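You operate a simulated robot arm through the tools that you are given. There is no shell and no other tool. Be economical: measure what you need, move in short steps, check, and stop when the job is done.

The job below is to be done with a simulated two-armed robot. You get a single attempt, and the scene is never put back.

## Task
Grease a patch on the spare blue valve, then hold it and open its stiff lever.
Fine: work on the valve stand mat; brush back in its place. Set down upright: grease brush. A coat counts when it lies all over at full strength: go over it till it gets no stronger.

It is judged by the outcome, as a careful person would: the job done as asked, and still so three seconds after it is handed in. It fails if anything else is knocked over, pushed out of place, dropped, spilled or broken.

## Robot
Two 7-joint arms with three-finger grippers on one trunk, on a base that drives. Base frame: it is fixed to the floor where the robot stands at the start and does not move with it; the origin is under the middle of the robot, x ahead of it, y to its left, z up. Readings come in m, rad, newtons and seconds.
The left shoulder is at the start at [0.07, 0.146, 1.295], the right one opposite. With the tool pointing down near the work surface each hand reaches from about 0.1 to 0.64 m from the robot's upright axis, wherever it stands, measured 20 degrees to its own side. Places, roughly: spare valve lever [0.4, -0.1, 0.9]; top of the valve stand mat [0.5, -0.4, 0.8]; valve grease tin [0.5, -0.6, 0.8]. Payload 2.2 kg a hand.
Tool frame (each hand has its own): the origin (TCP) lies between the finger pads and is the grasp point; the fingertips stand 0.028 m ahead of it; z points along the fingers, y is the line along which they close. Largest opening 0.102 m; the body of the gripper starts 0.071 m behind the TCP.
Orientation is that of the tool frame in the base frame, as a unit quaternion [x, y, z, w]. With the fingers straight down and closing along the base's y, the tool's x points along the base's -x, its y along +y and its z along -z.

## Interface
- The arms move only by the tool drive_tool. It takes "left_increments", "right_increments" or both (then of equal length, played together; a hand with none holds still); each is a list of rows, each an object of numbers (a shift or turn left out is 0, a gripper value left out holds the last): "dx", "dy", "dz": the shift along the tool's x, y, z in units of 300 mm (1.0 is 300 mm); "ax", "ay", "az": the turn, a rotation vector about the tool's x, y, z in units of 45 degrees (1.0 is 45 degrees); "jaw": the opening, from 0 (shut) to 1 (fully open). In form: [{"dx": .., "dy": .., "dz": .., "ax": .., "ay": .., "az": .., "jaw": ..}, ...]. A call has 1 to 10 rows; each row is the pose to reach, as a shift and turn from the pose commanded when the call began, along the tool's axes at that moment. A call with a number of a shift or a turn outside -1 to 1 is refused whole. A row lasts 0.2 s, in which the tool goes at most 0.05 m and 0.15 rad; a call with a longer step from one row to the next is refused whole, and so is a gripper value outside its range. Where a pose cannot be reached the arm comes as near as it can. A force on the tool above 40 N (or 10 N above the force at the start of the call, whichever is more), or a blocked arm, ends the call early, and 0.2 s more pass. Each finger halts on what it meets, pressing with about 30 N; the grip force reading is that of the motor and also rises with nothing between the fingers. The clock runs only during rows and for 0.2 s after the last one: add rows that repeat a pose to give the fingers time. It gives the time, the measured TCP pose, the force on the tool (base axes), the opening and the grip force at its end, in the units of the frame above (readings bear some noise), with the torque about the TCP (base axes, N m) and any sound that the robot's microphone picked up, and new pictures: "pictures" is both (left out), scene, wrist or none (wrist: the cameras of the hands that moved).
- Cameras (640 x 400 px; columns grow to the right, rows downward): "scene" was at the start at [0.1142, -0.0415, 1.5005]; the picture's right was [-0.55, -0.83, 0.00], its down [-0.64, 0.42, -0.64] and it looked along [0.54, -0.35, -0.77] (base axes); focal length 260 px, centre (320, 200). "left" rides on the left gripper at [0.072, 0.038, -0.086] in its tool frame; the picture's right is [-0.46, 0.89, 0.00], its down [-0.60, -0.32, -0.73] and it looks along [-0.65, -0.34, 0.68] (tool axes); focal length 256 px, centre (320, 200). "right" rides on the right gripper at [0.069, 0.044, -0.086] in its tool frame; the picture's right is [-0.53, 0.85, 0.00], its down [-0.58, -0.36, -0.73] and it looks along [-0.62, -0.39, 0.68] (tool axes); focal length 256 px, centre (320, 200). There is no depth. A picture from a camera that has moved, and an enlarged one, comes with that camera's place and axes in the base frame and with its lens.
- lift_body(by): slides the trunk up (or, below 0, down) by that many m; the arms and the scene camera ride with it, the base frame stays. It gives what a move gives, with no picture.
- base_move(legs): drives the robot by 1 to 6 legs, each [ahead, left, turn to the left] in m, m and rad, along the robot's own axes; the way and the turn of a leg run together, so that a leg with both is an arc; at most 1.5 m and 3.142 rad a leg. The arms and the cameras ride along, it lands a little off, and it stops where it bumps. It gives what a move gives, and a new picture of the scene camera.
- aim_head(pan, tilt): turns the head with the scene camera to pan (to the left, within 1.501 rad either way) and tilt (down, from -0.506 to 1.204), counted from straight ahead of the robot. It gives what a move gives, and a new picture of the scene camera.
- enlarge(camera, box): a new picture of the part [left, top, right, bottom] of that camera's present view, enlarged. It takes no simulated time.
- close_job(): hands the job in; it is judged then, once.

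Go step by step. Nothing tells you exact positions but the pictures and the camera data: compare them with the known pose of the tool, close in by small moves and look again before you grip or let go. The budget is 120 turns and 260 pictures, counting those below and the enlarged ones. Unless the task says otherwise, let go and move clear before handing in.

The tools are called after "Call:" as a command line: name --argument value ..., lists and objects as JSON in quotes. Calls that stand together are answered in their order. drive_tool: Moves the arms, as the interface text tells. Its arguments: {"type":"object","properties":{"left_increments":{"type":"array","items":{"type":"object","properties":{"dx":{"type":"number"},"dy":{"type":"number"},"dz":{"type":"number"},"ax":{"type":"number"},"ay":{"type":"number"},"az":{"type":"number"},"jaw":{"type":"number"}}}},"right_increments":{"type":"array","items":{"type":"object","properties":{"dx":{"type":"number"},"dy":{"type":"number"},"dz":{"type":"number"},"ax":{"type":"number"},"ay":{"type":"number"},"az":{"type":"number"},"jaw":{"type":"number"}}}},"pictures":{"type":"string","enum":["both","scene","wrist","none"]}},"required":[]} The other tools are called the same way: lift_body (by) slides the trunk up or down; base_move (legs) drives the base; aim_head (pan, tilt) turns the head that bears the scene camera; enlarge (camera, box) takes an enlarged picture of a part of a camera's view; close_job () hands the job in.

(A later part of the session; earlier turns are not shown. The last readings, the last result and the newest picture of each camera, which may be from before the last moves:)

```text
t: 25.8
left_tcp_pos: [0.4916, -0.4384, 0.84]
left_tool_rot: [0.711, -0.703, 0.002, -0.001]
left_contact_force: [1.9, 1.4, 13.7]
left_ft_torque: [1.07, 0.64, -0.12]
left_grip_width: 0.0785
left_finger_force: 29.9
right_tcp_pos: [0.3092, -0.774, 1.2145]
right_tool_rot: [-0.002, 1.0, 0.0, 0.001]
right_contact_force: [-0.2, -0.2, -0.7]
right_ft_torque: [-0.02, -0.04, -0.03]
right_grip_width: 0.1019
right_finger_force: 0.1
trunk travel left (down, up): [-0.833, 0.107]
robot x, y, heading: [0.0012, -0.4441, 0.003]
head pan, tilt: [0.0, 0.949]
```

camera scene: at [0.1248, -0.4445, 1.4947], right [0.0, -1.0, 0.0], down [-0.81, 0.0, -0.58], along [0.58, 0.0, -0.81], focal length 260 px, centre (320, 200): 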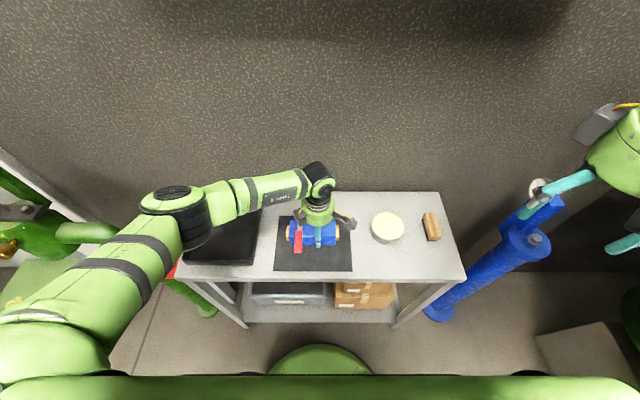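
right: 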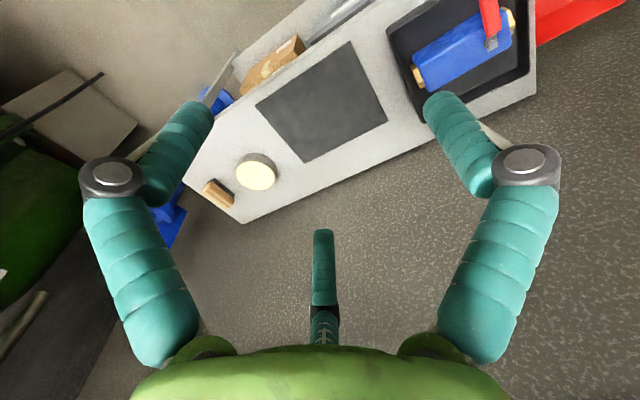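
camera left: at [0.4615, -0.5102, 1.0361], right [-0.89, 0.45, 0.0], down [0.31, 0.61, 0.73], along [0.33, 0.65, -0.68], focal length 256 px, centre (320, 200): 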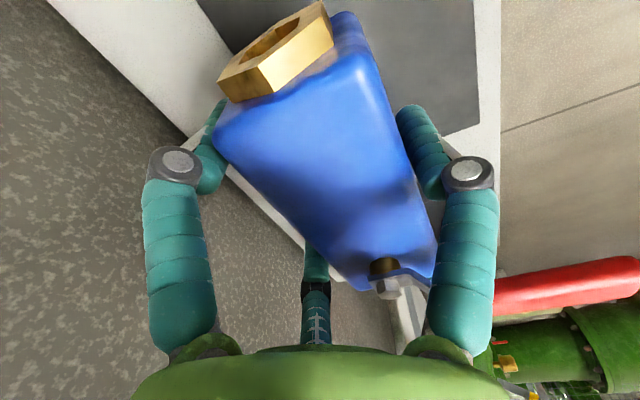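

It's on the mat. Releasing and rising clear, then looking at the face for the patch.

Call:
drive_tool --left_increments '[{"jaw": 0.9}, {"jaw": 1}, {"jaw": 1}, {"dz": -0.1, "jaw": 1}, {"dz": -0.25, "jaw": 1}, {"dz": -0.4, "jaw": 1}, {"dz": -0.5, "jaw": 1}]' --pictures "wrist"

Call:
enlarge --camera "scene" --box '[270, 190, 370, 275]'

```text
t: 27.4
left_tcp_pos: [0.4906, -0.4378, 0.9883]
left_tool_rot: [0.711, -0.703, 0.001, 0.0]
left_contact_force: [-0.8, -0.6, 0.0]
left_ft_torque: [-0.01, -0.02, 0.0]
left_grip_width: 0.102
left_finger_force: 0.1
right_tcp_pos: [0.311, -0.7738, 1.2132]
right_tool_rot: [-0.003, 1.0, 0.001, -0.001]
right_contact_force: [0.0, -0.2, 1.0]
right_ft_torque: [0.02, -0.01, 0.03]
right_grip_width: 0.1021
right_finger_force: 0.1
trunk travel left (down, up): [-0.833, 0.107]
robot x, y, heading: [-0.0015, -0.4475, 0.005]
head pan, tilt: [0.0, 0.949]
camera left: at [0.4507, -0.5119, 1.0754], right [-0.89, 0.45, 0.0], down [0.31, 0.61, 0.73], along [0.33, 0.65, -0.68], focal length 256 px, centre (320, 200)
```

left: 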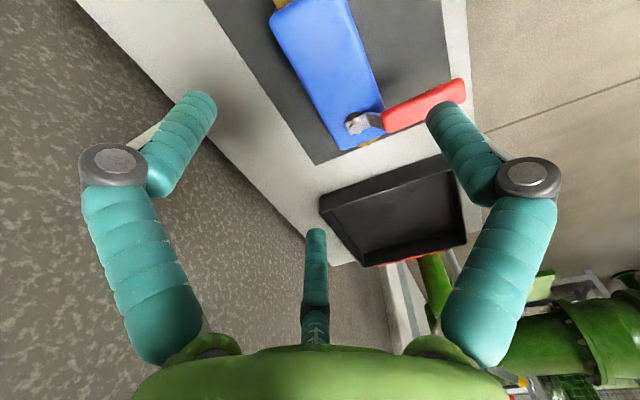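

```text
4.71 times, centred on (320, 232) of scene
camera zoom: at [0.1233, -0.4445, 1.4948], right [0.0, -1.0, 0.0], down [-0.81, 0.0, -0.58], along [0.58, 0.0, -0.81], focal length 1221 px, centre (320, 47)
```

zoom: 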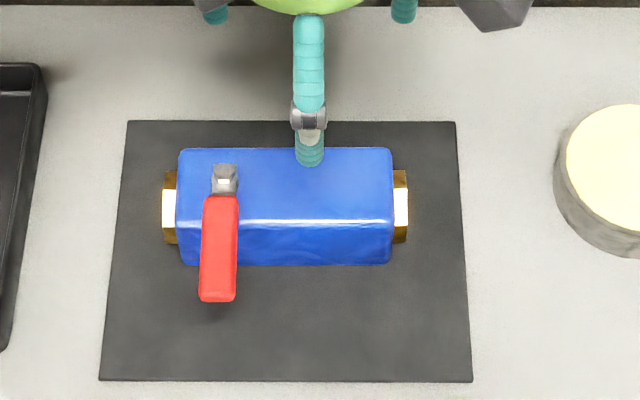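

Placed squarely on the mat. I'll back the left hand away to the left and inspect the valve closely.

Call:
drive_tool --left_increments '[{"dx": -0.15}, {"dx": -0.3}, {"dx": -0.45}, {"dx": -0.6}, {"dx": -0.75}, {"dx": -0.85}]' --pictures "none"

Call:
enlarge --camera "scene" --box '[288, 210, 348, 248]'

Call:
enlarge --camera "scene" --box '[412, 200, 452, 250]'

```text
t: 28.8
left_tcp_pos: [0.4878, -0.18, 0.99]
left_tool_rot: [0.711, -0.704, 0.0, 0.0]
left_contact_force: [0.3, 0.1, 1.0]
left_ft_torque: [-0.03, -0.04, 0.01]
left_grip_width: 0.1022
left_finger_force: 0.1
right_tcp_pos: [0.3107, -0.773, 1.2136]
right_tool_rot: [-0.003, 1.0, 0.0, 0.0]
right_contact_force: [0.0, 0.2, 0.4]
right_ft_torque: [0.0, 0.0, -0.02]
right_grip_width: 0.1021
right_finger_force: 0.1
trunk travel left (down, up): [-0.833, 0.107]
robot x, y, heading: [0.0011, -0.4447, 0.007]
head pan, tilt: [0.0, 0.949]
```

```text
10.53 times, centred on (318, 229) of scene
camera zoom: at [0.1234, -0.4437, 1.4949], right [0.0, -1.0, 0.0], down [-0.81, 0.0, -0.58], along [0.58, 0.0, -0.81], focal length 2732 px, centre (341, -105)
```

zoom: 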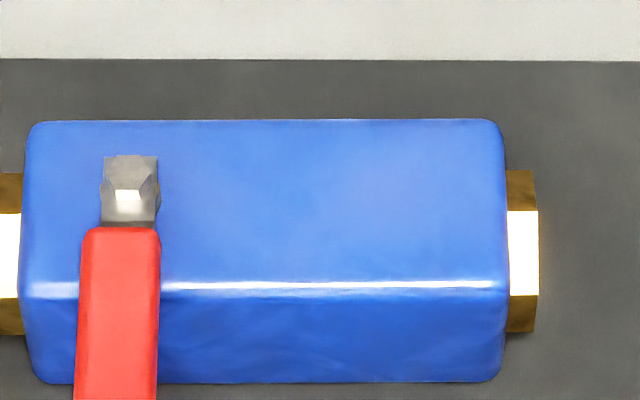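

```text
8.00 times, centred on (432, 225) of scene
camera zoom: at [0.1234, -0.4437, 1.4949], right [0.0, -1.0, 0.0], down [-0.81, 0.0, -0.58], along [0.58, 0.0, -0.81], focal length 2076 px, centre (-576, 0)
```

zoom: 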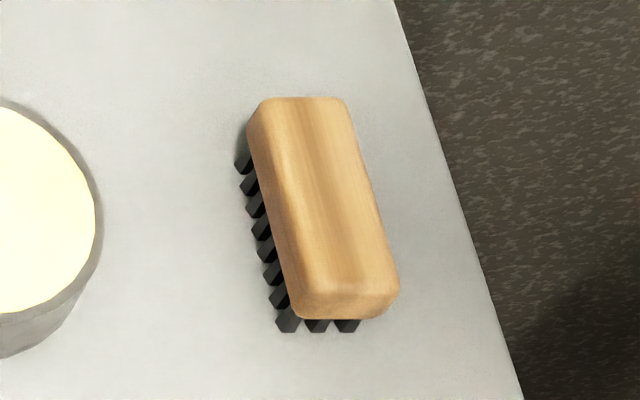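

No marked patch, so I'll use the free top face beside the lever. The brush looks about [0.51,-0.775], long side along x; I'll shift the base a further 0.1 m right for comfortable reach.

Call:
base_move --legs '[[0, -0.1, 0]]'

```text
t: 30.0
left_tcp_pos: [0.4883, -0.2777, 0.9878]
left_tool_rot: [0.712, -0.703, 0.001, 0.001]
left_contact_force: [0.9, 0.0, -0.7]
left_ft_torque: [-0.01, -0.02, 0.0]
left_grip_width: 0.102
left_finger_force: 0.0
right_tcp_pos: [0.3128, -0.8708, 1.2135]
right_tool_rot: [-0.003, 1.0, -0.001, 0.0]
right_contact_force: [0.3, -0.2, -0.1]
right_ft_torque: [-0.02, -0.01, 0.0]
right_grip_width: 0.102
right_finger_force: 0.1
trunk travel left (down, up): [-0.833, 0.107]
robot x, y, heading: [0.0001, -0.548, 0.005]
head pan, tilt: [0.0, 0.949]
camera scene: at [0.1242, -0.5407, 1.4948], right [0.01, -1.0, 0.0], down [-0.81, -0.01, -0.58], along [0.58, 0.0, -0.81], focal length 260 px, centre (320, 200)
```

scene: 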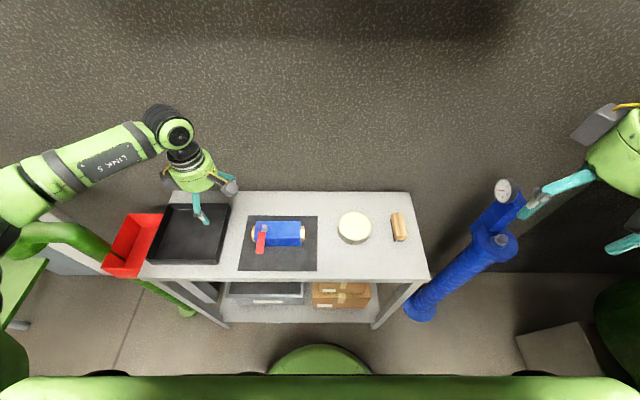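

Now the right hand moves above the brush to look.

Call:
drive_tool --right_increments '[{"dx": -0.09, "dy": 0.045, "dz": 0.1, "jaw": 1}, {"dx": -0.18, "dy": 0.09, "dz": 0.2, "jaw": 1}, {"dx": -0.27, "dy": 0.135, "dz": 0.3, "jaw": 1}, {"dx": -0.36, "dy": 0.18, "dz": 0.4, "jaw": 1}, {"dx": -0.45, "dy": 0.225, "dz": 0.5, "jaw": 1}, {"dx": -0.54, "dy": 0.27, "dz": 0.6, "jaw": 1}, {"dx": -0.6, "dy": 0.3, "dz": 0.68, "jaw": 1}, {"dx": -0.657, "dy": 0.32, "dz": 0.71, "jaw": 1}]' --pictures "both"

Call:
enlarge --camera "right" --box '[200, 0, 440, 150]'

Call:
enlarge --camera "scene" --box '[330, 160, 450, 260]'

```text
t: 31.8
left_tcp_pos: [0.4891, -0.2809, 0.9896]
left_tool_rot: [0.712, -0.703, -0.002, 0.001]
left_contact_force: [-0.1, -0.4, -0.6]
left_ft_torque: [0.01, -0.01, 0.06]
left_grip_width: 0.102
left_finger_force: 0.0
right_tcp_pos: [0.5102, -0.7759, 1.0003]
right_tool_rot: [-0.003, 1.0, 0.001, 0.001]
right_contact_force: [-0.2, -0.1, -0.4]
right_ft_torque: [-0.01, -0.01, -0.03]
right_grip_width: 0.1019
right_finger_force: 0.1
trunk travel left (down, up): [-0.833, 0.107]
robot x, y, heading: [0.0008, -0.5441, 0.004]
head pan, tilt: [0.0, 0.949]
camera scene: at [0.1251, -0.5438, 1.4948], right [0.01, -1.0, 0.0], down [-0.81, 0.0, -0.58], along [0.58, 0.0, -0.81], focal length 260 px, centre (320, 200)
camera right: at [0.441, -0.7323, 1.0862], right [0.53, 0.85, 0.0], down [0.58, -0.36, 0.73], along [0.62, -0.39, -0.68], focal length 256 px, centre (320, 200)
```

scene: 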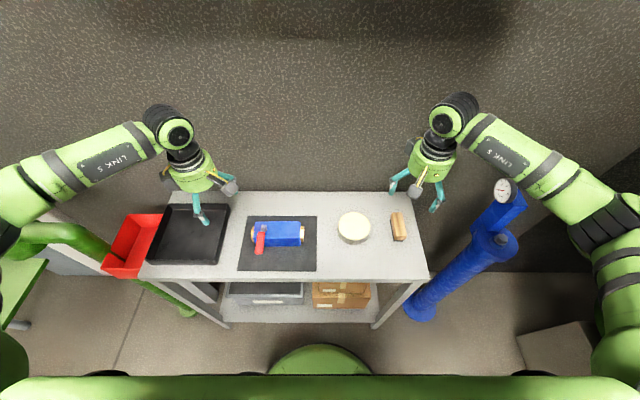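
right: 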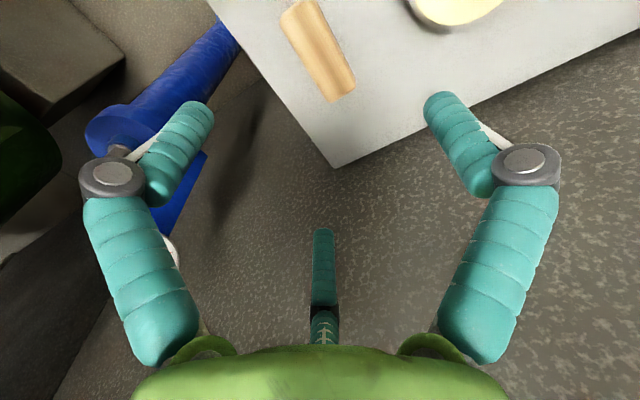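

```text
2.67 times, centred on (320, 75) of right
camera zoom: at [0.441, -0.7323, 1.0862], right [0.53, 0.85, 0.0], down [0.58, -0.36, 0.73], along [0.62, -0.39, -0.68], focal length 683 px, centre (320, 533)
```

zoom: 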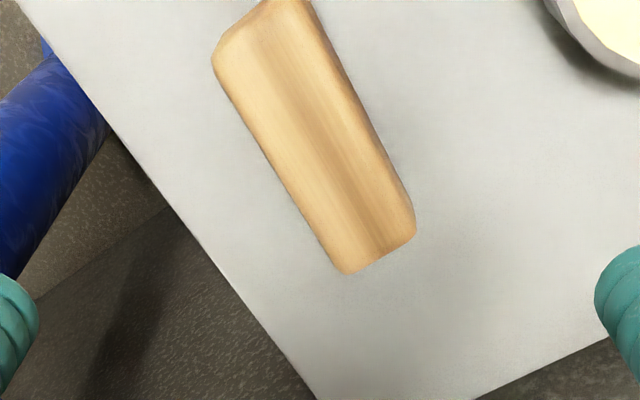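

```text
4.00 times, centred on (390, 210) of scene
camera zoom: at [0.1251, -0.5438, 1.4948], right [0.01, -1.0, 0.0], down [-0.81, 0.0, -0.58], along [0.58, 0.0, -0.81], focal length 1038 px, centre (40, 160)
```

zoom: 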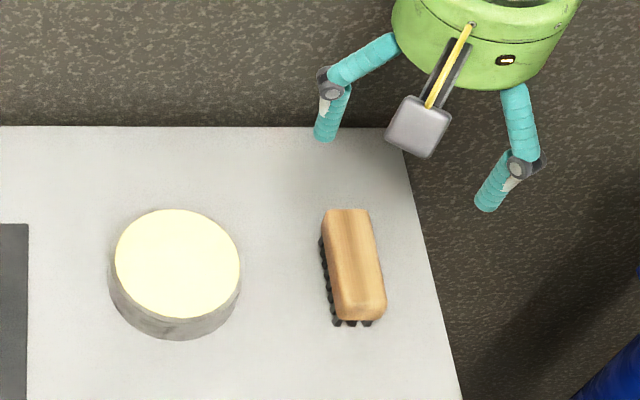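

Brush centre ≈ [0.51,-0.776], top z≈0.835, aligned with x, 0.03 wide. Descending with partial opening, offset for the three fingers.

Call:
drive_tool --right_increments '[{"dy": -0.034, "dz": 0.08, "jaw": 0.8}, {"dy": -0.034, "dz": 0.18, "jaw": 0.8}, {"dy": -0.034, "dz": 0.28, "jaw": 0.8}, {"dy": -0.034, "dz": 0.36, "jaw": 0.8}, {"dy": -0.034, "dz": 0.42, "jaw": 0.8}]' --pictures "both"

Call:
enlarge --camera "scene" --box '[330, 160, 450, 260]'

```text
t: 33.0
left_tcp_pos: [0.4889, -0.2801, 0.9899]
left_tool_rot: [0.712, -0.703, 0.0, 0.0]
left_contact_force: [0.2, -0.4, -0.3]
left_ft_torque: [-0.01, 0.0, -0.01]
left_grip_width: 0.1019
left_finger_force: 0.1
right_tcp_pos: [0.508, -0.7862, 0.8742]
right_tool_rot: [-0.003, 1.0, 0.0, 0.0]
right_contact_force: [-0.2, 0.0, 0.1]
right_ft_torque: [-0.02, 0.02, 0.01]
right_grip_width: 0.0813
right_finger_force: 0.1
trunk travel left (down, up): [-0.833, 0.107]
robot x, y, heading: [-0.0002, -0.5456, 0.008]
head pan, tilt: [0.0, 0.949]
camera scene: at [0.1247, -0.5444, 1.4948], right [0.01, -1.0, 0.0], down [-0.81, 0.0, -0.58], along [0.58, 0.0, -0.81], focal length 260 px, centre (320, 200)
camera right: at [0.4394, -0.7436, 0.9603], right [0.53, 0.85, 0.0], down [0.58, -0.36, 0.73], along [0.62, -0.39, -0.68], focal length 256 px, centre (320, 200)
```

scene: 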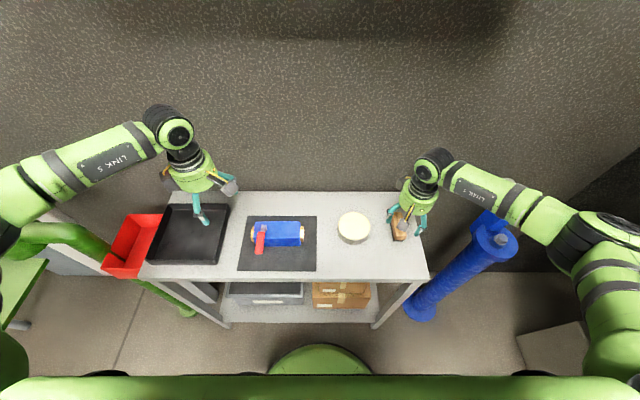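
right: 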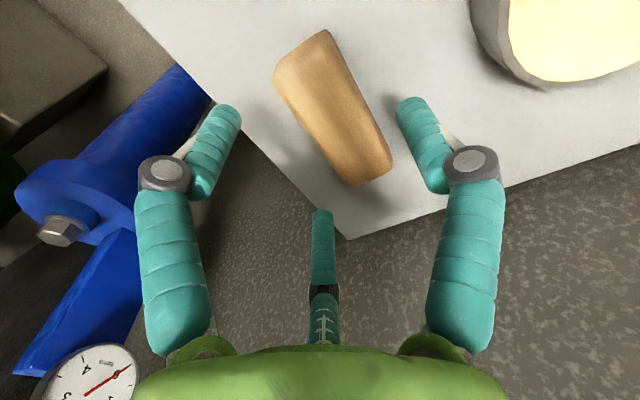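

```text
4.00 times, centred on (390, 210) of scene
camera zoom: at [0.1247, -0.5444, 1.4948], right [0.01, -1.0, 0.0], down [-0.81, 0.0, -0.58], along [0.58, 0.0, -0.81], focal length 1038 px, centre (40, 160)
```

zoom: 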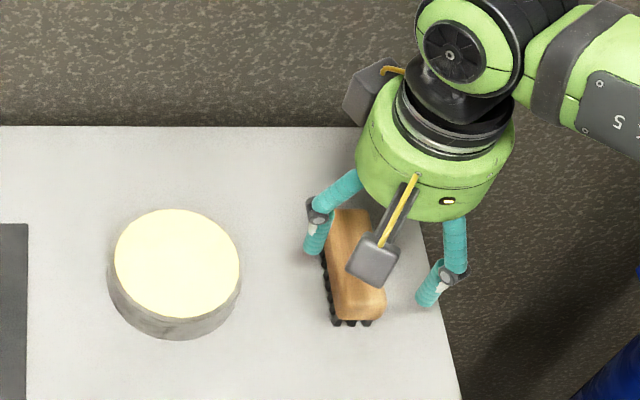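

The right forearm passes near the gauge post; I'll check the clearance before going lower.

Call:
aim_head --pan -0.9 --tilt 0.6

```text
t: 34.2
left_tcp_pos: [0.4886, -0.2812, 0.9899]
left_tool_rot: [0.711, -0.703, -0.001, -0.001]
left_contact_force: [-0.5, 0.0, -0.7]
left_ft_torque: [0.02, -0.01, -0.01]
left_grip_width: 0.1021
left_finger_force: 0.1
right_tcp_pos: [0.51, -0.7867, 0.8749]
right_tool_rot: [-0.003, 1.0, 0.0, 0.001]
right_contact_force: [0.9, 0.2, 1.2]
right_ft_torque: [-0.04, 0.02, -0.02]
right_grip_width: 0.0816
right_finger_force: 0.1
trunk travel left (down, up): [-0.833, 0.107]
robot x, y, heading: [0.0001, -0.5459, 0.011]
head pan, tilt: [-0.901, 0.6]
camera scene: at [0.1069, -0.6138, 1.5232], right [-0.78, -0.63, 0.0], down [-0.35, 0.44, -0.82], along [0.52, -0.64, -0.57], focal length 260 px, centre (320, 200)
```

scene: 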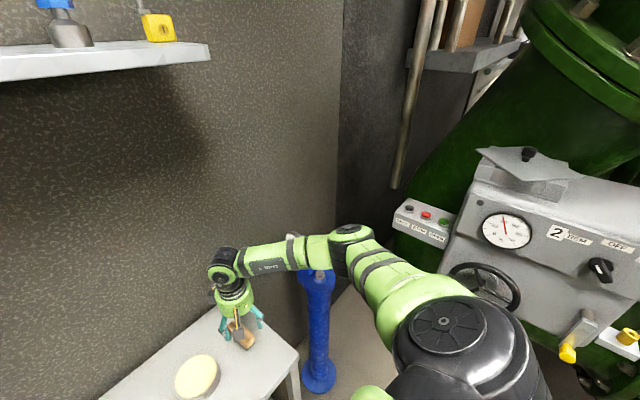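

The forearm passes just above the post. Raising the trunk lifts the elbow for more margin.

Call:
lift_body --by 0.1

Call:
aim_head --pan 0.0 --tilt 0.95

```text
t: 35.5
left_tcp_pos: [0.4877, -0.28, 1.089]
left_tool_rot: [0.712, -0.702, -0.001, 0.0]
left_contact_force: [-0.6, -0.1, -0.2]
left_ft_torque: [-0.01, 0.05, -0.01]
left_grip_width: 0.1024
left_finger_force: 0.0
right_tcp_pos: [0.5096, -0.7866, 0.9756]
right_tool_rot: [-0.003, 1.0, 0.0, 0.0]
right_contact_force: [0.5, -0.6, -0.2]
right_ft_torque: [0.0, 0.01, 0.0]
right_grip_width: 0.0817
right_finger_force: 0.0
trunk travel left (down, up): [-0.933, 0.007]
robot x, y, heading: [0.0037, -0.5454, 0.009]
head pan, tilt: [-0.901, 0.6]
```

```text
t: 36.7
left_tcp_pos: [0.4881, -0.2805, 1.0895]
left_tool_rot: [0.711, -0.703, 0.0, 0.0]
left_contact_force: [0.0, -0.6, 0.1]
left_ft_torque: [0.01, -0.01, -0.02]
left_grip_width: 0.1021
left_finger_force: 0.1
right_tcp_pos: [0.5086, -0.7872, 0.9756]
right_tool_rot: [-0.003, 1.0, 0.0, -0.001]
right_contact_force: [-0.3, -1.0, 0.0]
right_ft_torque: [0.04, -0.01, 0.01]
right_grip_width: 0.0818
right_finger_force: 0.0
trunk travel left (down, up): [-0.933, 0.007]
robot x, y, heading: [0.0038, -0.5454, 0.011]
head pan, tilt: [0.0, 0.949]
camera scene: at [0.1242, -0.5446, 1.5949], right [0.0, -1.0, 0.0], down [-0.81, 0.0, -0.58], along [0.58, 0.0, -0.81], focal length 260 px, centre (320, 200)
```

scene: 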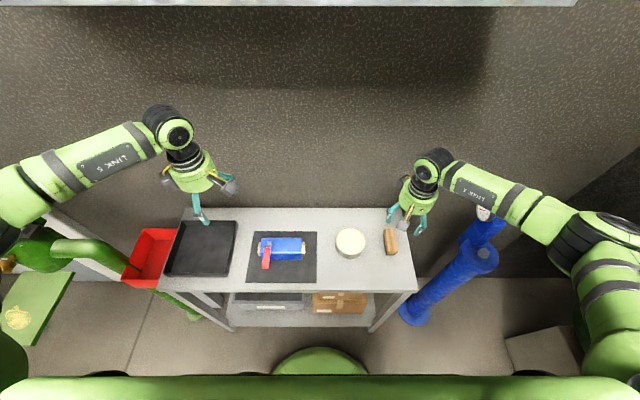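

Descending to the brush (TCP z 0.844), still open, then checking.

Call:
drive_tool --right_increments '[{"dz": 0.1, "jaw": 0.8}, {"dz": 0.2, "jaw": 0.8}, {"dz": 0.3, "jaw": 0.8}, {"dz": 0.38, "jaw": 0.8}, {"dz": 0.42, "jaw": 0.8}, {"dz": 0.438, "jaw": 0.8}]' --pictures "both"

Call:
enlarge --camera "scene" --box '[330, 170, 450, 270]'

```text
t: 38.1
left_tcp_pos: [0.4875, -0.281, 1.0891]
left_tool_rot: [0.711, -0.703, -0.001, 0.0]
left_contact_force: [0.1, 0.2, -0.6]
left_ft_torque: [-0.01, -0.02, -0.01]
left_grip_width: 0.1021
left_finger_force: 0.0
right_tcp_pos: [0.5091, -0.7873, 0.8435]
right_tool_rot: [-0.003, 1.0, 0.001, 0.0]
right_contact_force: [1.1, -0.8, -0.5]
right_ft_torque: [-0.02, -0.01, 0.02]
right_grip_width: 0.0817
right_finger_force: 0.1
trunk travel left (down, up): [-0.933, 0.007]
robot x, y, heading: [0.0034, -0.5473, 0.009]
head pan, tilt: [0.0, 0.949]
camera scene: at [0.1241, -0.5446, 1.5948], right [0.01, -1.0, 0.0], down [-0.81, 0.0, -0.58], along [0.58, 0.0, -0.81], focal length 260 px, centre (320, 200)
camera right: at [0.4391, -0.7437, 0.9298], right [0.53, 0.85, 0.0], down [0.58, -0.36, 0.73], along [0.62, -0.39, -0.68], focal length 256 px, centre (320, 200)
```

scene: 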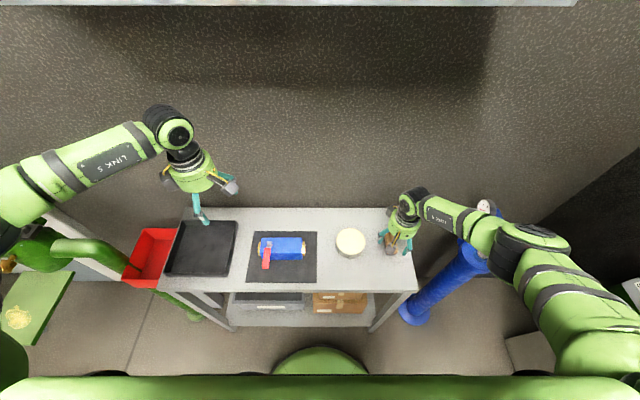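
right: 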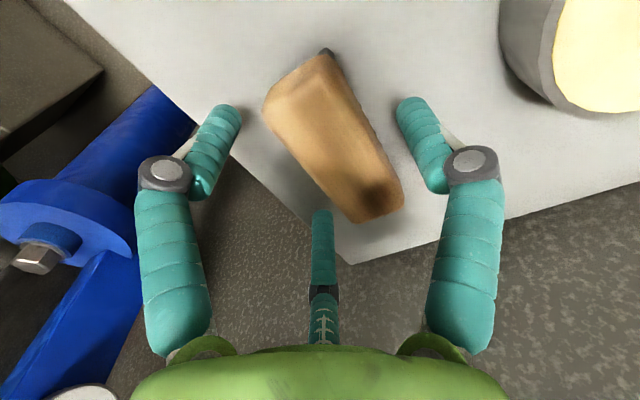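

```text
4.00 times, centred on (390, 220) of scene
camera zoom: at [0.1241, -0.5446, 1.5948], right [0.01, -1.0, 0.0], down [-0.81, 0.0, -0.58], along [0.58, 0.0, -0.81], focal length 1038 px, centre (40, 120)
```

zoom: 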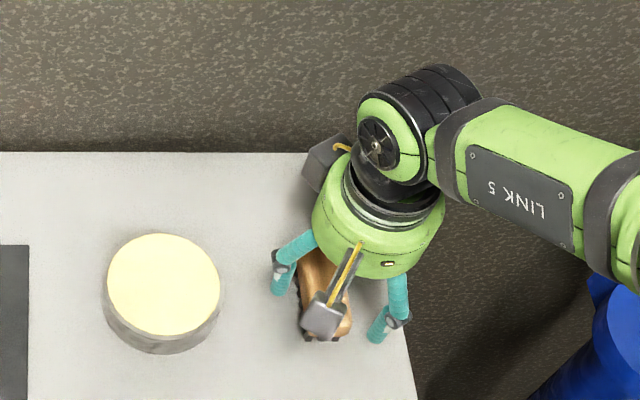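

Fingers straddle the brush. Closing.

Call:
drive_tool --right_increments '[{"jaw": 0.6}, {"jaw": 0.45}, {"jaw": 0.3}, {"jaw": 0.2}, {"jaw": 0.2}]' --pictures "wrist"

Call:
enlarge --camera "scene" --box '[330, 170, 450, 270]'

```text
t: 39.3
left_tcp_pos: [0.4885, -0.2809, 1.0886]
left_tool_rot: [0.711, -0.703, -0.001, -0.001]
left_contact_force: [0.0, -0.4, 0.0]
left_ft_torque: [0.01, -0.02, -0.02]
left_grip_width: 0.1024
left_finger_force: 0.1
right_tcp_pos: [0.5087, -0.787, 0.844]
right_tool_rot: [-0.003, 1.0, 0.001, 0.001]
right_contact_force: [-0.4, -0.5, -0.4]
right_ft_torque: [-0.01, -0.02, -0.01]
right_grip_width: 0.0481
right_finger_force: 30.0
trunk travel left (down, up): [-0.933, 0.007]
robot x, y, heading: [0.0023, -0.5431, 0.007]
head pan, tilt: [0.0, 0.949]
camera right: at [0.4394, -0.7437, 0.9301], right [0.53, 0.85, 0.0], down [0.58, -0.36, 0.73], along [0.62, -0.39, -0.68], focal length 256 px, centre (320, 200)
```

right: 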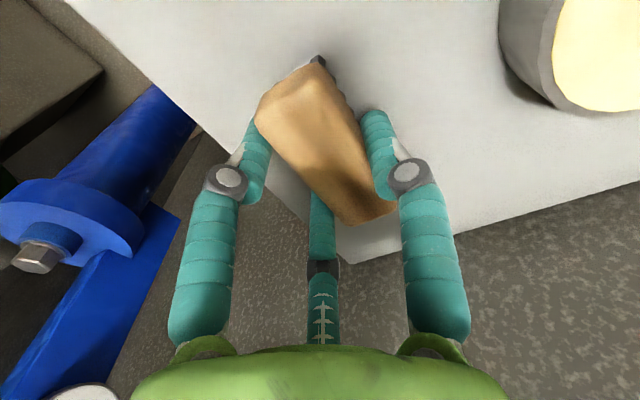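

```text
4.00 times, centred on (390, 220) of scene
camera zoom: at [0.1242, -0.5445, 1.5948], right [0.01, -1.0, 0.0], down [-0.81, 0.0, -0.58], along [0.58, 0.0, -0.81], focal length 1038 px, centre (40, 120)
```

zoom: 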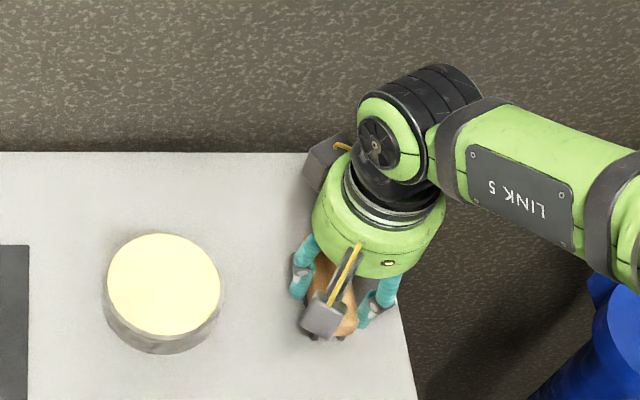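

Brush gripped; its home TCP is [0.509,-0.787,0.844]. Lifting and carrying it over the tin (≈[0.505,-0.645], top ≈0.832).

Call:
drive_tool --right_increments '[{"dz": -0.1}, {"dz": -0.22}, {"dz": -0.3}, {"dx": 0.005, "dy": 0.12, "dz": -0.3}, {"dx": 0.01, "dy": 0.25, "dz": -0.3}, {"dx": 0.016, "dy": 0.37, "dz": -0.3}, {"dx": 0.016, "dy": 0.447, "dz": -0.3}, {"dx": 0.016, "dy": 0.447, "dz": -0.25}]' --pictures "both"

Call:
enlarge --camera "scene" --box '[300, 170, 420, 270]'

```text
t: 41.1
left_tcp_pos: [0.4888, -0.2804, 1.0899]
left_tool_rot: [0.711, -0.703, 0.0, 0.0]
left_contact_force: [-0.8, 0.3, -1.0]
left_ft_torque: [0.02, 0.04, -0.01]
left_grip_width: 0.1021
left_finger_force: 0.0
right_tcp_pos: [0.5024, -0.6523, 0.9187]
right_tool_rot: [-0.001, 1.0, 0.0, 0.001]
right_contact_force: [-0.8, 0.7, -1.1]
right_ft_torque: [0.01, 0.01, -0.02]
right_grip_width: 0.048
right_finger_force: 30.4
trunk travel left (down, up): [-0.933, 0.007]
robot x, y, heading: [0.0015, -0.5437, 0.006]
head pan, tilt: [0.0, 0.949]
camera scene: at [0.1247, -0.5447, 1.5948], right [0.01, -1.0, 0.0], down [-0.81, 0.0, -0.58], along [0.58, 0.0, -0.81], focal length 260 px, centre (320, 200)
camera right: at [0.4333, -0.6107, 1.0042], right [0.53, 0.85, 0.0], down [0.58, -0.36, 0.73], along [0.62, -0.39, -0.68], focal length 256 px, centre (320, 200)
```

scene: 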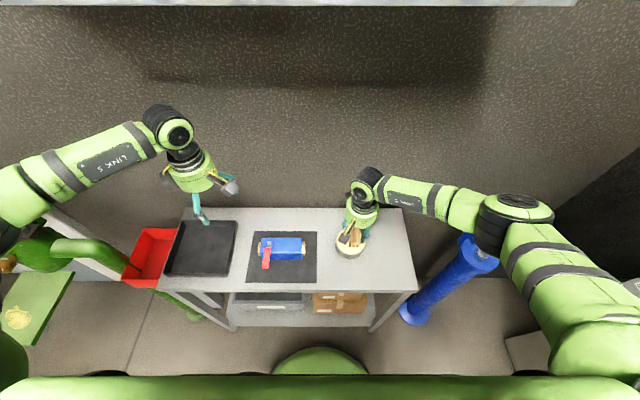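
right: 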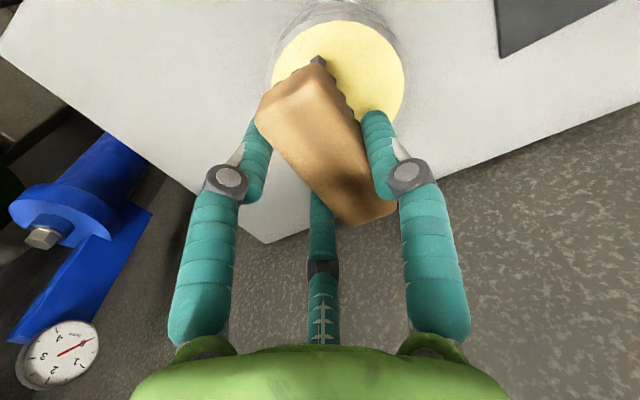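

```text
4.00 times, centred on (360, 220) of scene
camera zoom: at [0.1247, -0.5447, 1.5948], right [0.01, -1.0, 0.0], down [-0.81, 0.0, -0.58], along [0.58, 0.0, -0.81], focal length 1038 px, centre (160, 120)
```

zoom: 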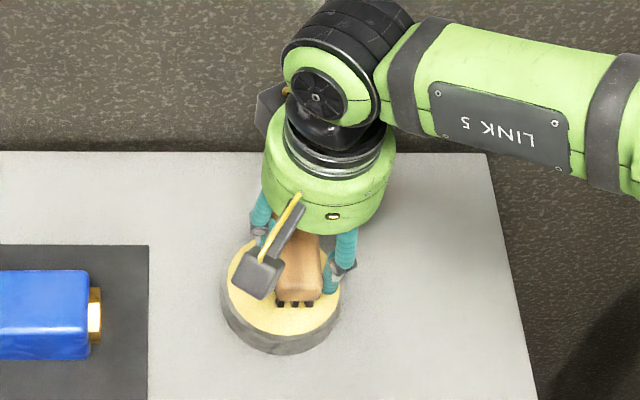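

Brush is centred over the grease. Lowering gently until it touches.

Call:
drive_tool --right_increments '[{"dx": 0.008, "dy": 0.01, "dz": 0.06}, {"dx": 0.008, "dy": 0.01, "dz": 0.1}, {"dx": 0.008, "dy": 0.01, "dz": 0.115}, {"dx": 0.008, "dy": 0.01, "dz": 0.125}]' --pictures "wrist"

Call:
enlarge --camera "scene" --box '[300, 170, 420, 270]'

```text
t: 42.1
left_tcp_pos: [0.4876, -0.2803, 1.0892]
left_tool_rot: [0.711, -0.703, 0.0, 0.001]
left_contact_force: [-0.9, 0.2, -0.4]
left_ft_torque: [0.02, -0.02, -0.02]
left_grip_width: 0.1022
left_finger_force: 0.1
right_tcp_pos: [0.4999, -0.6507, 0.881]
right_tool_rot: [-0.003, 1.0, 0.0, 0.0]
right_contact_force: [0.6, -0.9, -0.4]
right_ft_torque: [-0.02, -0.02, 0.01]
right_grip_width: 0.0479
right_finger_force: 29.9
trunk travel left (down, up): [-0.933, 0.007]
robot x, y, heading: [0.0024, -0.5492, 0.008]
head pan, tilt: [0.0, 0.949]
camera right: at [0.4309, -0.6067, 0.9669], right [0.53, 0.85, 0.0], down [0.58, -0.36, 0.73], along [0.62, -0.39, -0.68], focal length 256 px, centre (320, 200)
```

right: 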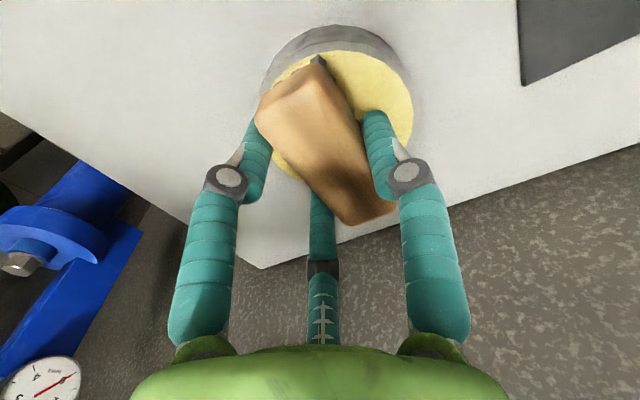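

```text
4.00 times, centred on (360, 220) of scene
camera zoom: at [0.1243, -0.5444, 1.5948], right [0.01, -1.0, 0.0], down [-0.81, 0.0, -0.58], along [0.58, 0.0, -0.81], focal length 1038 px, centre (160, 120)
```

zoom: 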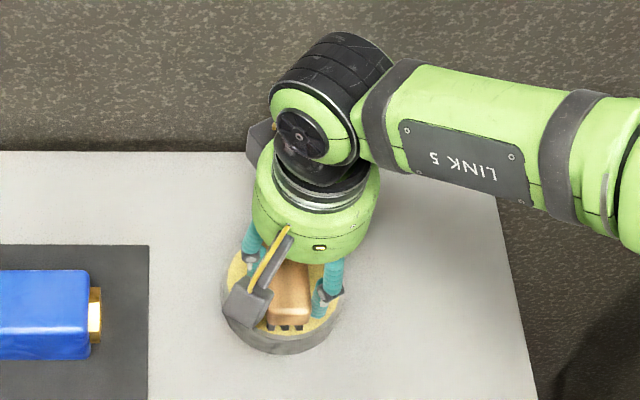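

Call:
drive_tool --right_increments '[{"dz": 0.007}, {"dz": 0.014}, {"dz": 0.02}]' --pictures "none"

```text
t: 42.9
left_tcp_pos: [0.4896, -0.2808, 1.0888]
left_tool_rot: [0.711, -0.703, -0.001, -0.001]
left_contact_force: [-0.3, -0.2, 0.6]
left_ft_torque: [0.0, -0.01, 0.01]
left_grip_width: 0.1021
left_finger_force: 0.0
right_tcp_pos: [0.5011, -0.6491, 0.8736]
right_tool_rot: [-0.004, 1.0, 0.0, 0.0]
right_contact_force: [0.6, -0.1, -0.5]
right_ft_torque: [-0.01, 0.04, -0.01]
right_grip_width: 0.0482
right_finger_force: 29.5
trunk travel left (down, up): [-0.933, 0.007]
robot x, y, heading: [0.0016, -0.5448, 0.003]
head pan, tilt: [0.0, 0.949]
```

Call:
drive_tool --right_increments '[{"dz": 0.008}, {"dz": 0.016}, {"dz": 0.024}]' --pictures "wrist"

Call:
enlarge --camera "scene" --box '[330, 210, 390, 260]'

```text
t: 43.7
left_tcp_pos: [0.4844, -0.2805, 1.0915]
left_tool_rot: [0.712, -0.703, 0.001, -0.002]
left_contact_force: [0.7, -0.4, 0.1]
left_ft_torque: [0.0, -0.01, -0.01]
left_grip_width: 0.1022
left_finger_force: 0.1
right_tcp_pos: [0.4994, -0.6495, 0.8738]
right_tool_rot: [-0.002, 1.0, 0.001, 0.006]
right_contact_force: [0.1, -4.0, 35.5]
right_ft_torque: [0.23, 0.19, 0.04]
right_grip_width: 0.0483
right_finger_force: 29.6
trunk travel left (down, up): [-0.933, 0.007]
robot x, y, heading: [-0.0024, -0.5482, 0.003]
head pan, tilt: [0.0, 0.949]
camera right: at [0.4302, -0.6067, 0.9586], right [0.53, 0.85, 0.01], down [0.57, -0.36, 0.74], along [0.63, -0.39, -0.68], focal length 256 px, centre (320, 200)
```

right: 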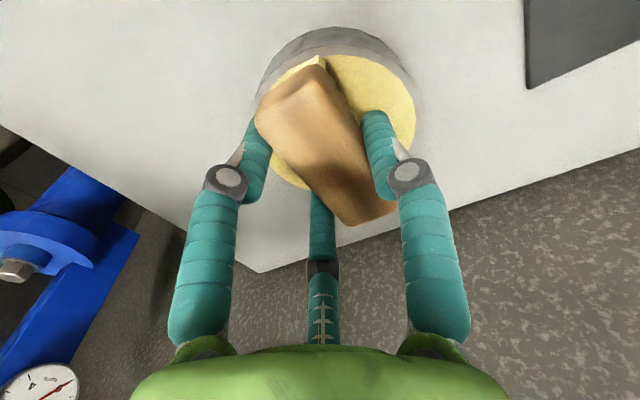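

```text
8.00 times, centred on (360, 235) of scene
camera zoom: at [0.1174, -0.5442, 1.5959], right [0.01, -1.0, 0.0], down [-0.81, 0.0, -0.59], along [0.59, 0.0, -0.81], focal length 2076 px, centre (0, -80)
```

zoom: 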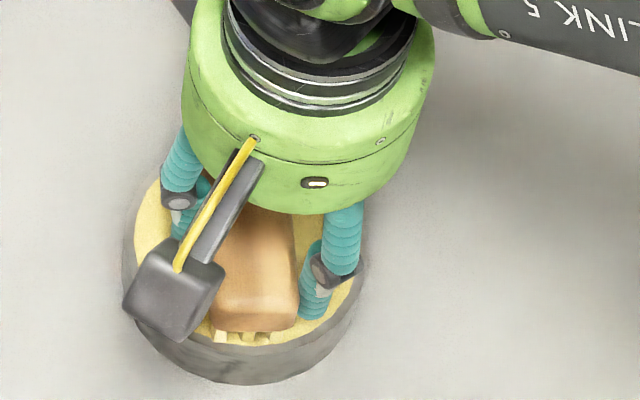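

The bristles are loaded with grease. Lifting and carrying to the valve, turning the hand 90° so the brush lies along the valve's top, beside the lever.

Call:
drive_tool --right_increments '[{"dz": -0.06}, {"dz": -0.15}, {"dz": -0.28}]' --pictures "none"

Call:
drive_tool --right_increments '[{"dx": 0.014, "dy": 0.1, "az": 0.18}, {"dx": 0.028, "dy": 0.2, "az": 0.36}, {"dx": 0.042, "dy": 0.3, "az": 0.54}, {"dx": 0.056, "dy": 0.4, "az": 0.72}, {"dx": 0.07, "dy": 0.5, "az": 0.9}, {"dx": 0.08, "dy": 0.6, "az": 1.0}, {"dx": 0.085, "dy": 0.665, "az": 1.0}]' --pictures "none"

Call:
drive_tool --right_increments '[{"az": 0.187}, {"az": 0.374}, {"az": 0.561}, {"az": 0.748}, {"az": 0.935}, {"az": 1.0}]' --pictures "both"

Call:
enlarge --camera "scene" --box '[230, 190, 350, 280]'

```text
t: 44.5
left_tcp_pos: [0.4873, -0.2813, 1.0893]
left_tool_rot: [0.712, -0.703, -0.001, 0.0]
left_contact_force: [-0.7, 0.0, -0.2]
left_ft_torque: [0.05, -0.02, -0.02]
left_grip_width: 0.102
left_finger_force: 0.1
right_tcp_pos: [0.4998, -0.6488, 0.9517]
right_tool_rot: [-0.002, 1.0, 0.0, 0.0]
right_contact_force: [-0.2, -0.3, -0.5]
right_ft_torque: [0.03, 0.0, 0.0]
right_grip_width: 0.0479
right_finger_force: 30.1
trunk travel left (down, up): [-0.933, 0.007]
robot x, y, heading: [0.0034, -0.5504, 0.004]
head pan, tilt: [0.0, 0.949]
```

```text
t: 46.1
left_tcp_pos: [0.4877, -0.2793, 1.0898]
left_tool_rot: [0.711, -0.703, 0.001, -0.001]
left_contact_force: [0.0, 0.1, -0.6]
left_ft_torque: [-0.02, 0.0, -0.01]
left_grip_width: 0.1018
left_finger_force: 0.0
right_tcp_pos: [0.4748, -0.4494, 0.9509]
right_tool_rot: [0.38, 0.925, 0.0, 0.001]
right_contact_force: [0.0, 0.1, -0.5]
right_ft_torque: [-0.02, 0.01, -0.02]
right_grip_width: 0.0478
right_finger_force: 29.8
trunk travel left (down, up): [-0.933, 0.007]
robot x, y, heading: [0.0, -0.5422, 0.004]
head pan, tilt: [0.0, 0.949]
```

```text
t: 47.5
left_tcp_pos: [0.4881, -0.2807, 1.0902]
left_tool_rot: [0.712, -0.703, 0.0, -0.001]
left_contact_force: [0.3, -0.4, 0.3]
left_ft_torque: [-0.01, 0.01, 0.0]
left_grip_width: 0.102
left_finger_force: 0.1
right_tcp_pos: [0.4741, -0.4511, 0.9509]
right_tool_rot: [0.706, 0.708, 0.0, 0.001]
right_contact_force: [0.0, -0.2, -0.9]
right_ft_torque: [-0.01, -0.01, -0.02]
right_grip_width: 0.0479
right_finger_force: 29.3
trunk travel left (down, up): [-0.933, 0.007]
robot x, y, heading: [0.0044, -0.5474, 0.008]
head pan, tilt: [0.0, 0.949]
camera scene: at [0.1243, -0.5445, 1.5948], right [0.01, -1.0, 0.0], down [-0.81, 0.0, -0.58], along [0.58, 0.0, -0.81], focal length 260 px, centre (320, 200)
camera right: at [0.5179, -0.3813, 1.0377], right [0.85, -0.53, 0.0], down [-0.36, -0.58, 0.73], along [-0.39, -0.62, -0.68], focal length 256 px, centre (320, 200)
```

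scene: 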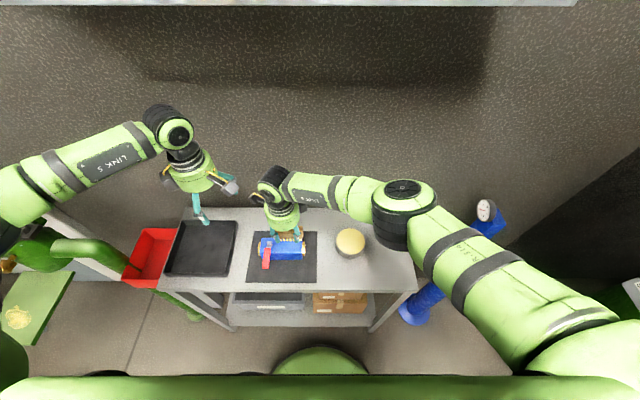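
right: 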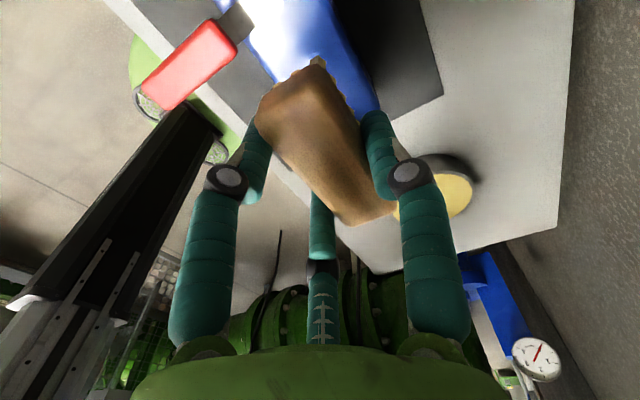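

```text
4.44 times, centred on (290, 235) of scene
camera zoom: at [0.1243, -0.5445, 1.5948], right [0.01, -1.0, 0.0], down [-0.81, 0.0, -0.58], along [0.58, 0.0, -0.81], focal length 1154 px, centre (453, 44)
```

zoom: 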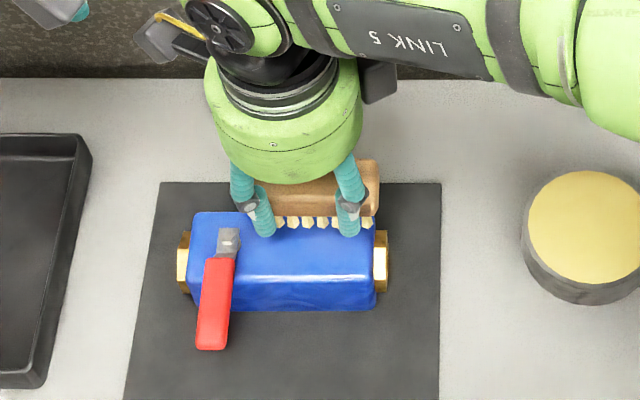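

The brush hovers over the free part of the top face. Lowering to contact.

Call:
drive_tool --right_increments '[{"dx": 0.03, "dz": 0.08}, {"dx": 0.03, "dz": 0.13}, {"dx": 0.03, "dz": 0.145}, {"dx": 0.03, "dz": 0.155}, {"dx": 0.03, "dz": 0.163}]' --pictures "none"

Call:
enlarge --camera "scene" --box '[240, 210, 330, 270]'

```text
t: 48.7
left_tcp_pos: [0.4846, -0.2785, 1.0923]
left_tool_rot: [0.712, -0.702, 0.001, -0.001]
left_contact_force: [0.5, 0.9, -0.3]
left_ft_torque: [-0.01, 0.0, -0.04]
left_grip_width: 0.1018
left_finger_force: 0.1
right_tcp_pos: [0.4781, -0.4551, 0.9039]
right_tool_rot: [0.71, 0.704, 0.0, 0.009]
right_contact_force: [0.5, 8.6, 32.1]
right_ft_torque: [0.51, -0.27, 0.0]
right_grip_width: 0.048
right_finger_force: 30.2
trunk travel left (down, up): [-0.933, 0.007]
robot x, y, heading: [0.0025, -0.5459, 0.003]
head pan, tilt: [0.0, 0.949]
```

```text
6.67 times, centred on (285, 240) of scene
camera zoom: at [0.1188, -0.5423, 1.5958], right [0.01, -1.0, 0.0], down [-0.81, -0.01, -0.58], along [0.58, 0.0, -0.81], focal length 1730 px, centre (553, -67)
```

zoom: 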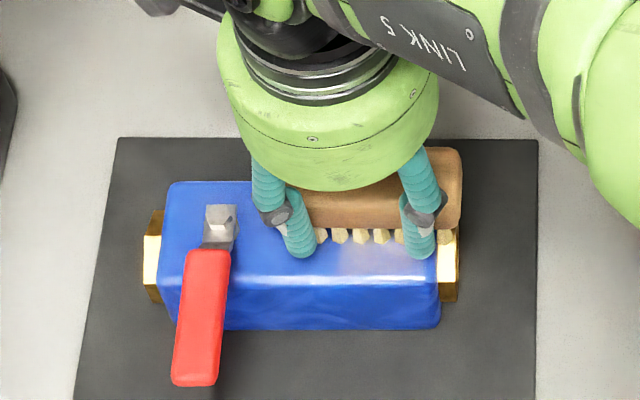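

Contact made with firm pressure; I'll ease off slightly and sweep back and forth across x.

Call:
drive_tool --right_increments '[{"dz": -0.005}, {"dy": -0.03, "dz": -0.005}, {"dy": -0.06, "dz": -0.005}, {"dy": -0.03, "dz": -0.005}, {"dy": 0.0, "dz": -0.005}, {"dy": 0.03, "dz": -0.005}, {"dy": 0.06, "dz": -0.005}, {"dy": 0.03, "dz": -0.005}, {"dy": 0, "dz": -0.005}]' --pictures "none"

Call:
enlarge --camera "scene" --box '[240, 210, 330, 270]'

```text
t: 50.7
left_tcp_pos: [0.4877, -0.2817, 1.0896]
left_tool_rot: [0.712, -0.703, -0.001, 0.0]
left_contact_force: [0.1, 0.4, -0.7]
left_ft_torque: [0.0, 0.01, 0.03]
left_grip_width: 0.1022
left_finger_force: 0.1
right_tcp_pos: [0.4806, -0.4569, 0.903]
right_tool_rot: [0.713, 0.702, -0.002, 0.006]
right_contact_force: [-2.5, 0.7, 6.3]
right_ft_torque: [0.23, 0.0, 0.08]
right_grip_width: 0.0481
right_finger_force: 30.1
right hand out of reach, approached as far as the arm can: row 6, 7, 8
trunk travel left (down, up): [-0.933, 0.007]
robot x, y, heading: [0.0058, -0.5497, 0.005]
head pan, tilt: [0.0, 0.949]
```

```text
6.67 times, centred on (285, 240) of scene
camera zoom: at [0.1227, -0.5452, 1.5948], right [0.01, -1.0, 0.0], down [-0.81, 0.0, -0.58], along [0.58, 0.0, -0.81], focal length 1730 px, centre (553, -67)
```

zoom: 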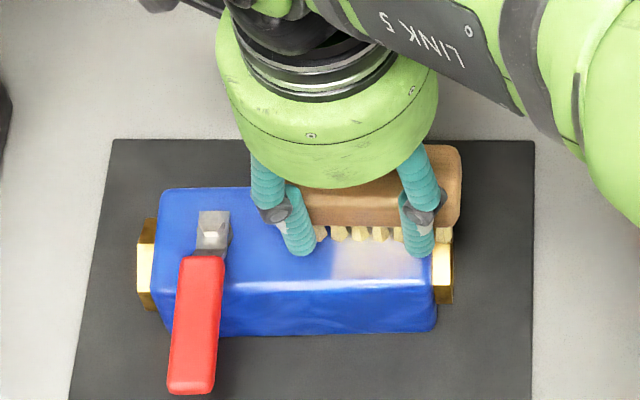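

A pale coat is appearing on the right part of the top (y≈-0.443…-0.487), which seems to be the patch. Lifting to look at it.

Call:
drive_tool --right_increments '[{"dz": -0.1}, {"dz": -0.2}, {"dx": -0.15, "dz": -0.25}, {"dx": -0.3, "dz": -0.25}, {"dx": -0.45, "dz": -0.25}]' --pictures "none"

Call:
enlarge --camera "scene" --box '[240, 210, 330, 270]'

```text
t: 51.9
left_tcp_pos: [0.4874, -0.2821, 1.0893]
left_tool_rot: [0.711, -0.703, 0.0, -0.001]
left_contact_force: [-0.1, -0.3, 0.0]
left_ft_torque: [0.03, 0.0, -0.01]
left_grip_width: 0.102
left_finger_force: 0.1
right_tcp_pos: [0.476, -0.5776, 0.9789]
right_tool_rot: [0.705, 0.709, 0.001, 0.0]
right_contact_force: [-0.9, -0.7, -0.7]
right_ft_torque: [0.04, 0.01, -0.01]
right_grip_width: 0.0482
right_finger_force: 30.0
trunk travel left (down, up): [-0.933, 0.007]
robot x, y, heading: [0.0026, -0.5459, 0.001]
head pan, tilt: [0.0, 0.949]
```

```text
6.67 times, centred on (285, 240) of scene
camera zoom: at [0.1238, -0.5467, 1.5949], right [0.01, -1.0, 0.0], down [-0.81, 0.0, -0.58], along [0.58, 0.0, -0.81], focal length 1730 px, centre (553, -67)
```

zoom: 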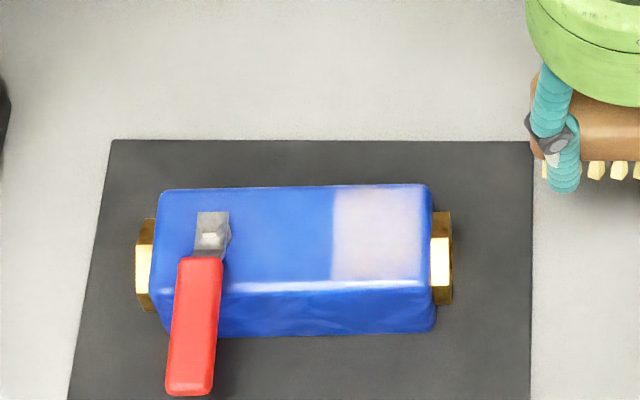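

Call:
enlarge --camera "scene" --box '[278, 232, 310, 256]'

```text
16.00 times, centred on (294, 244) of scene
camera zoom: at [0.1238, -0.5467, 1.5949], right [0.01, -1.0, 0.0], down [-0.81, 0.0, -0.58], along [0.58, 0.0, -0.81], focal length 4153 px, centre (736, -504)
```

zoom: 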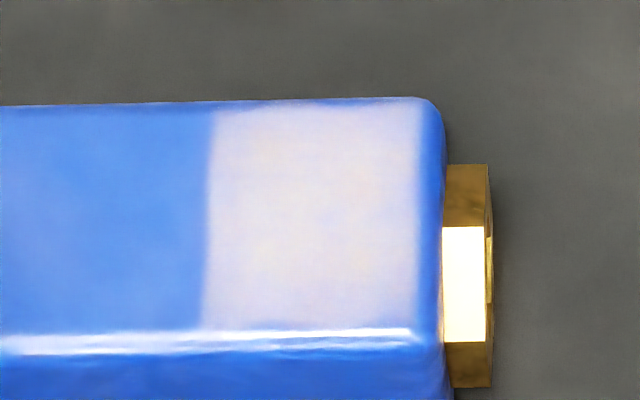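

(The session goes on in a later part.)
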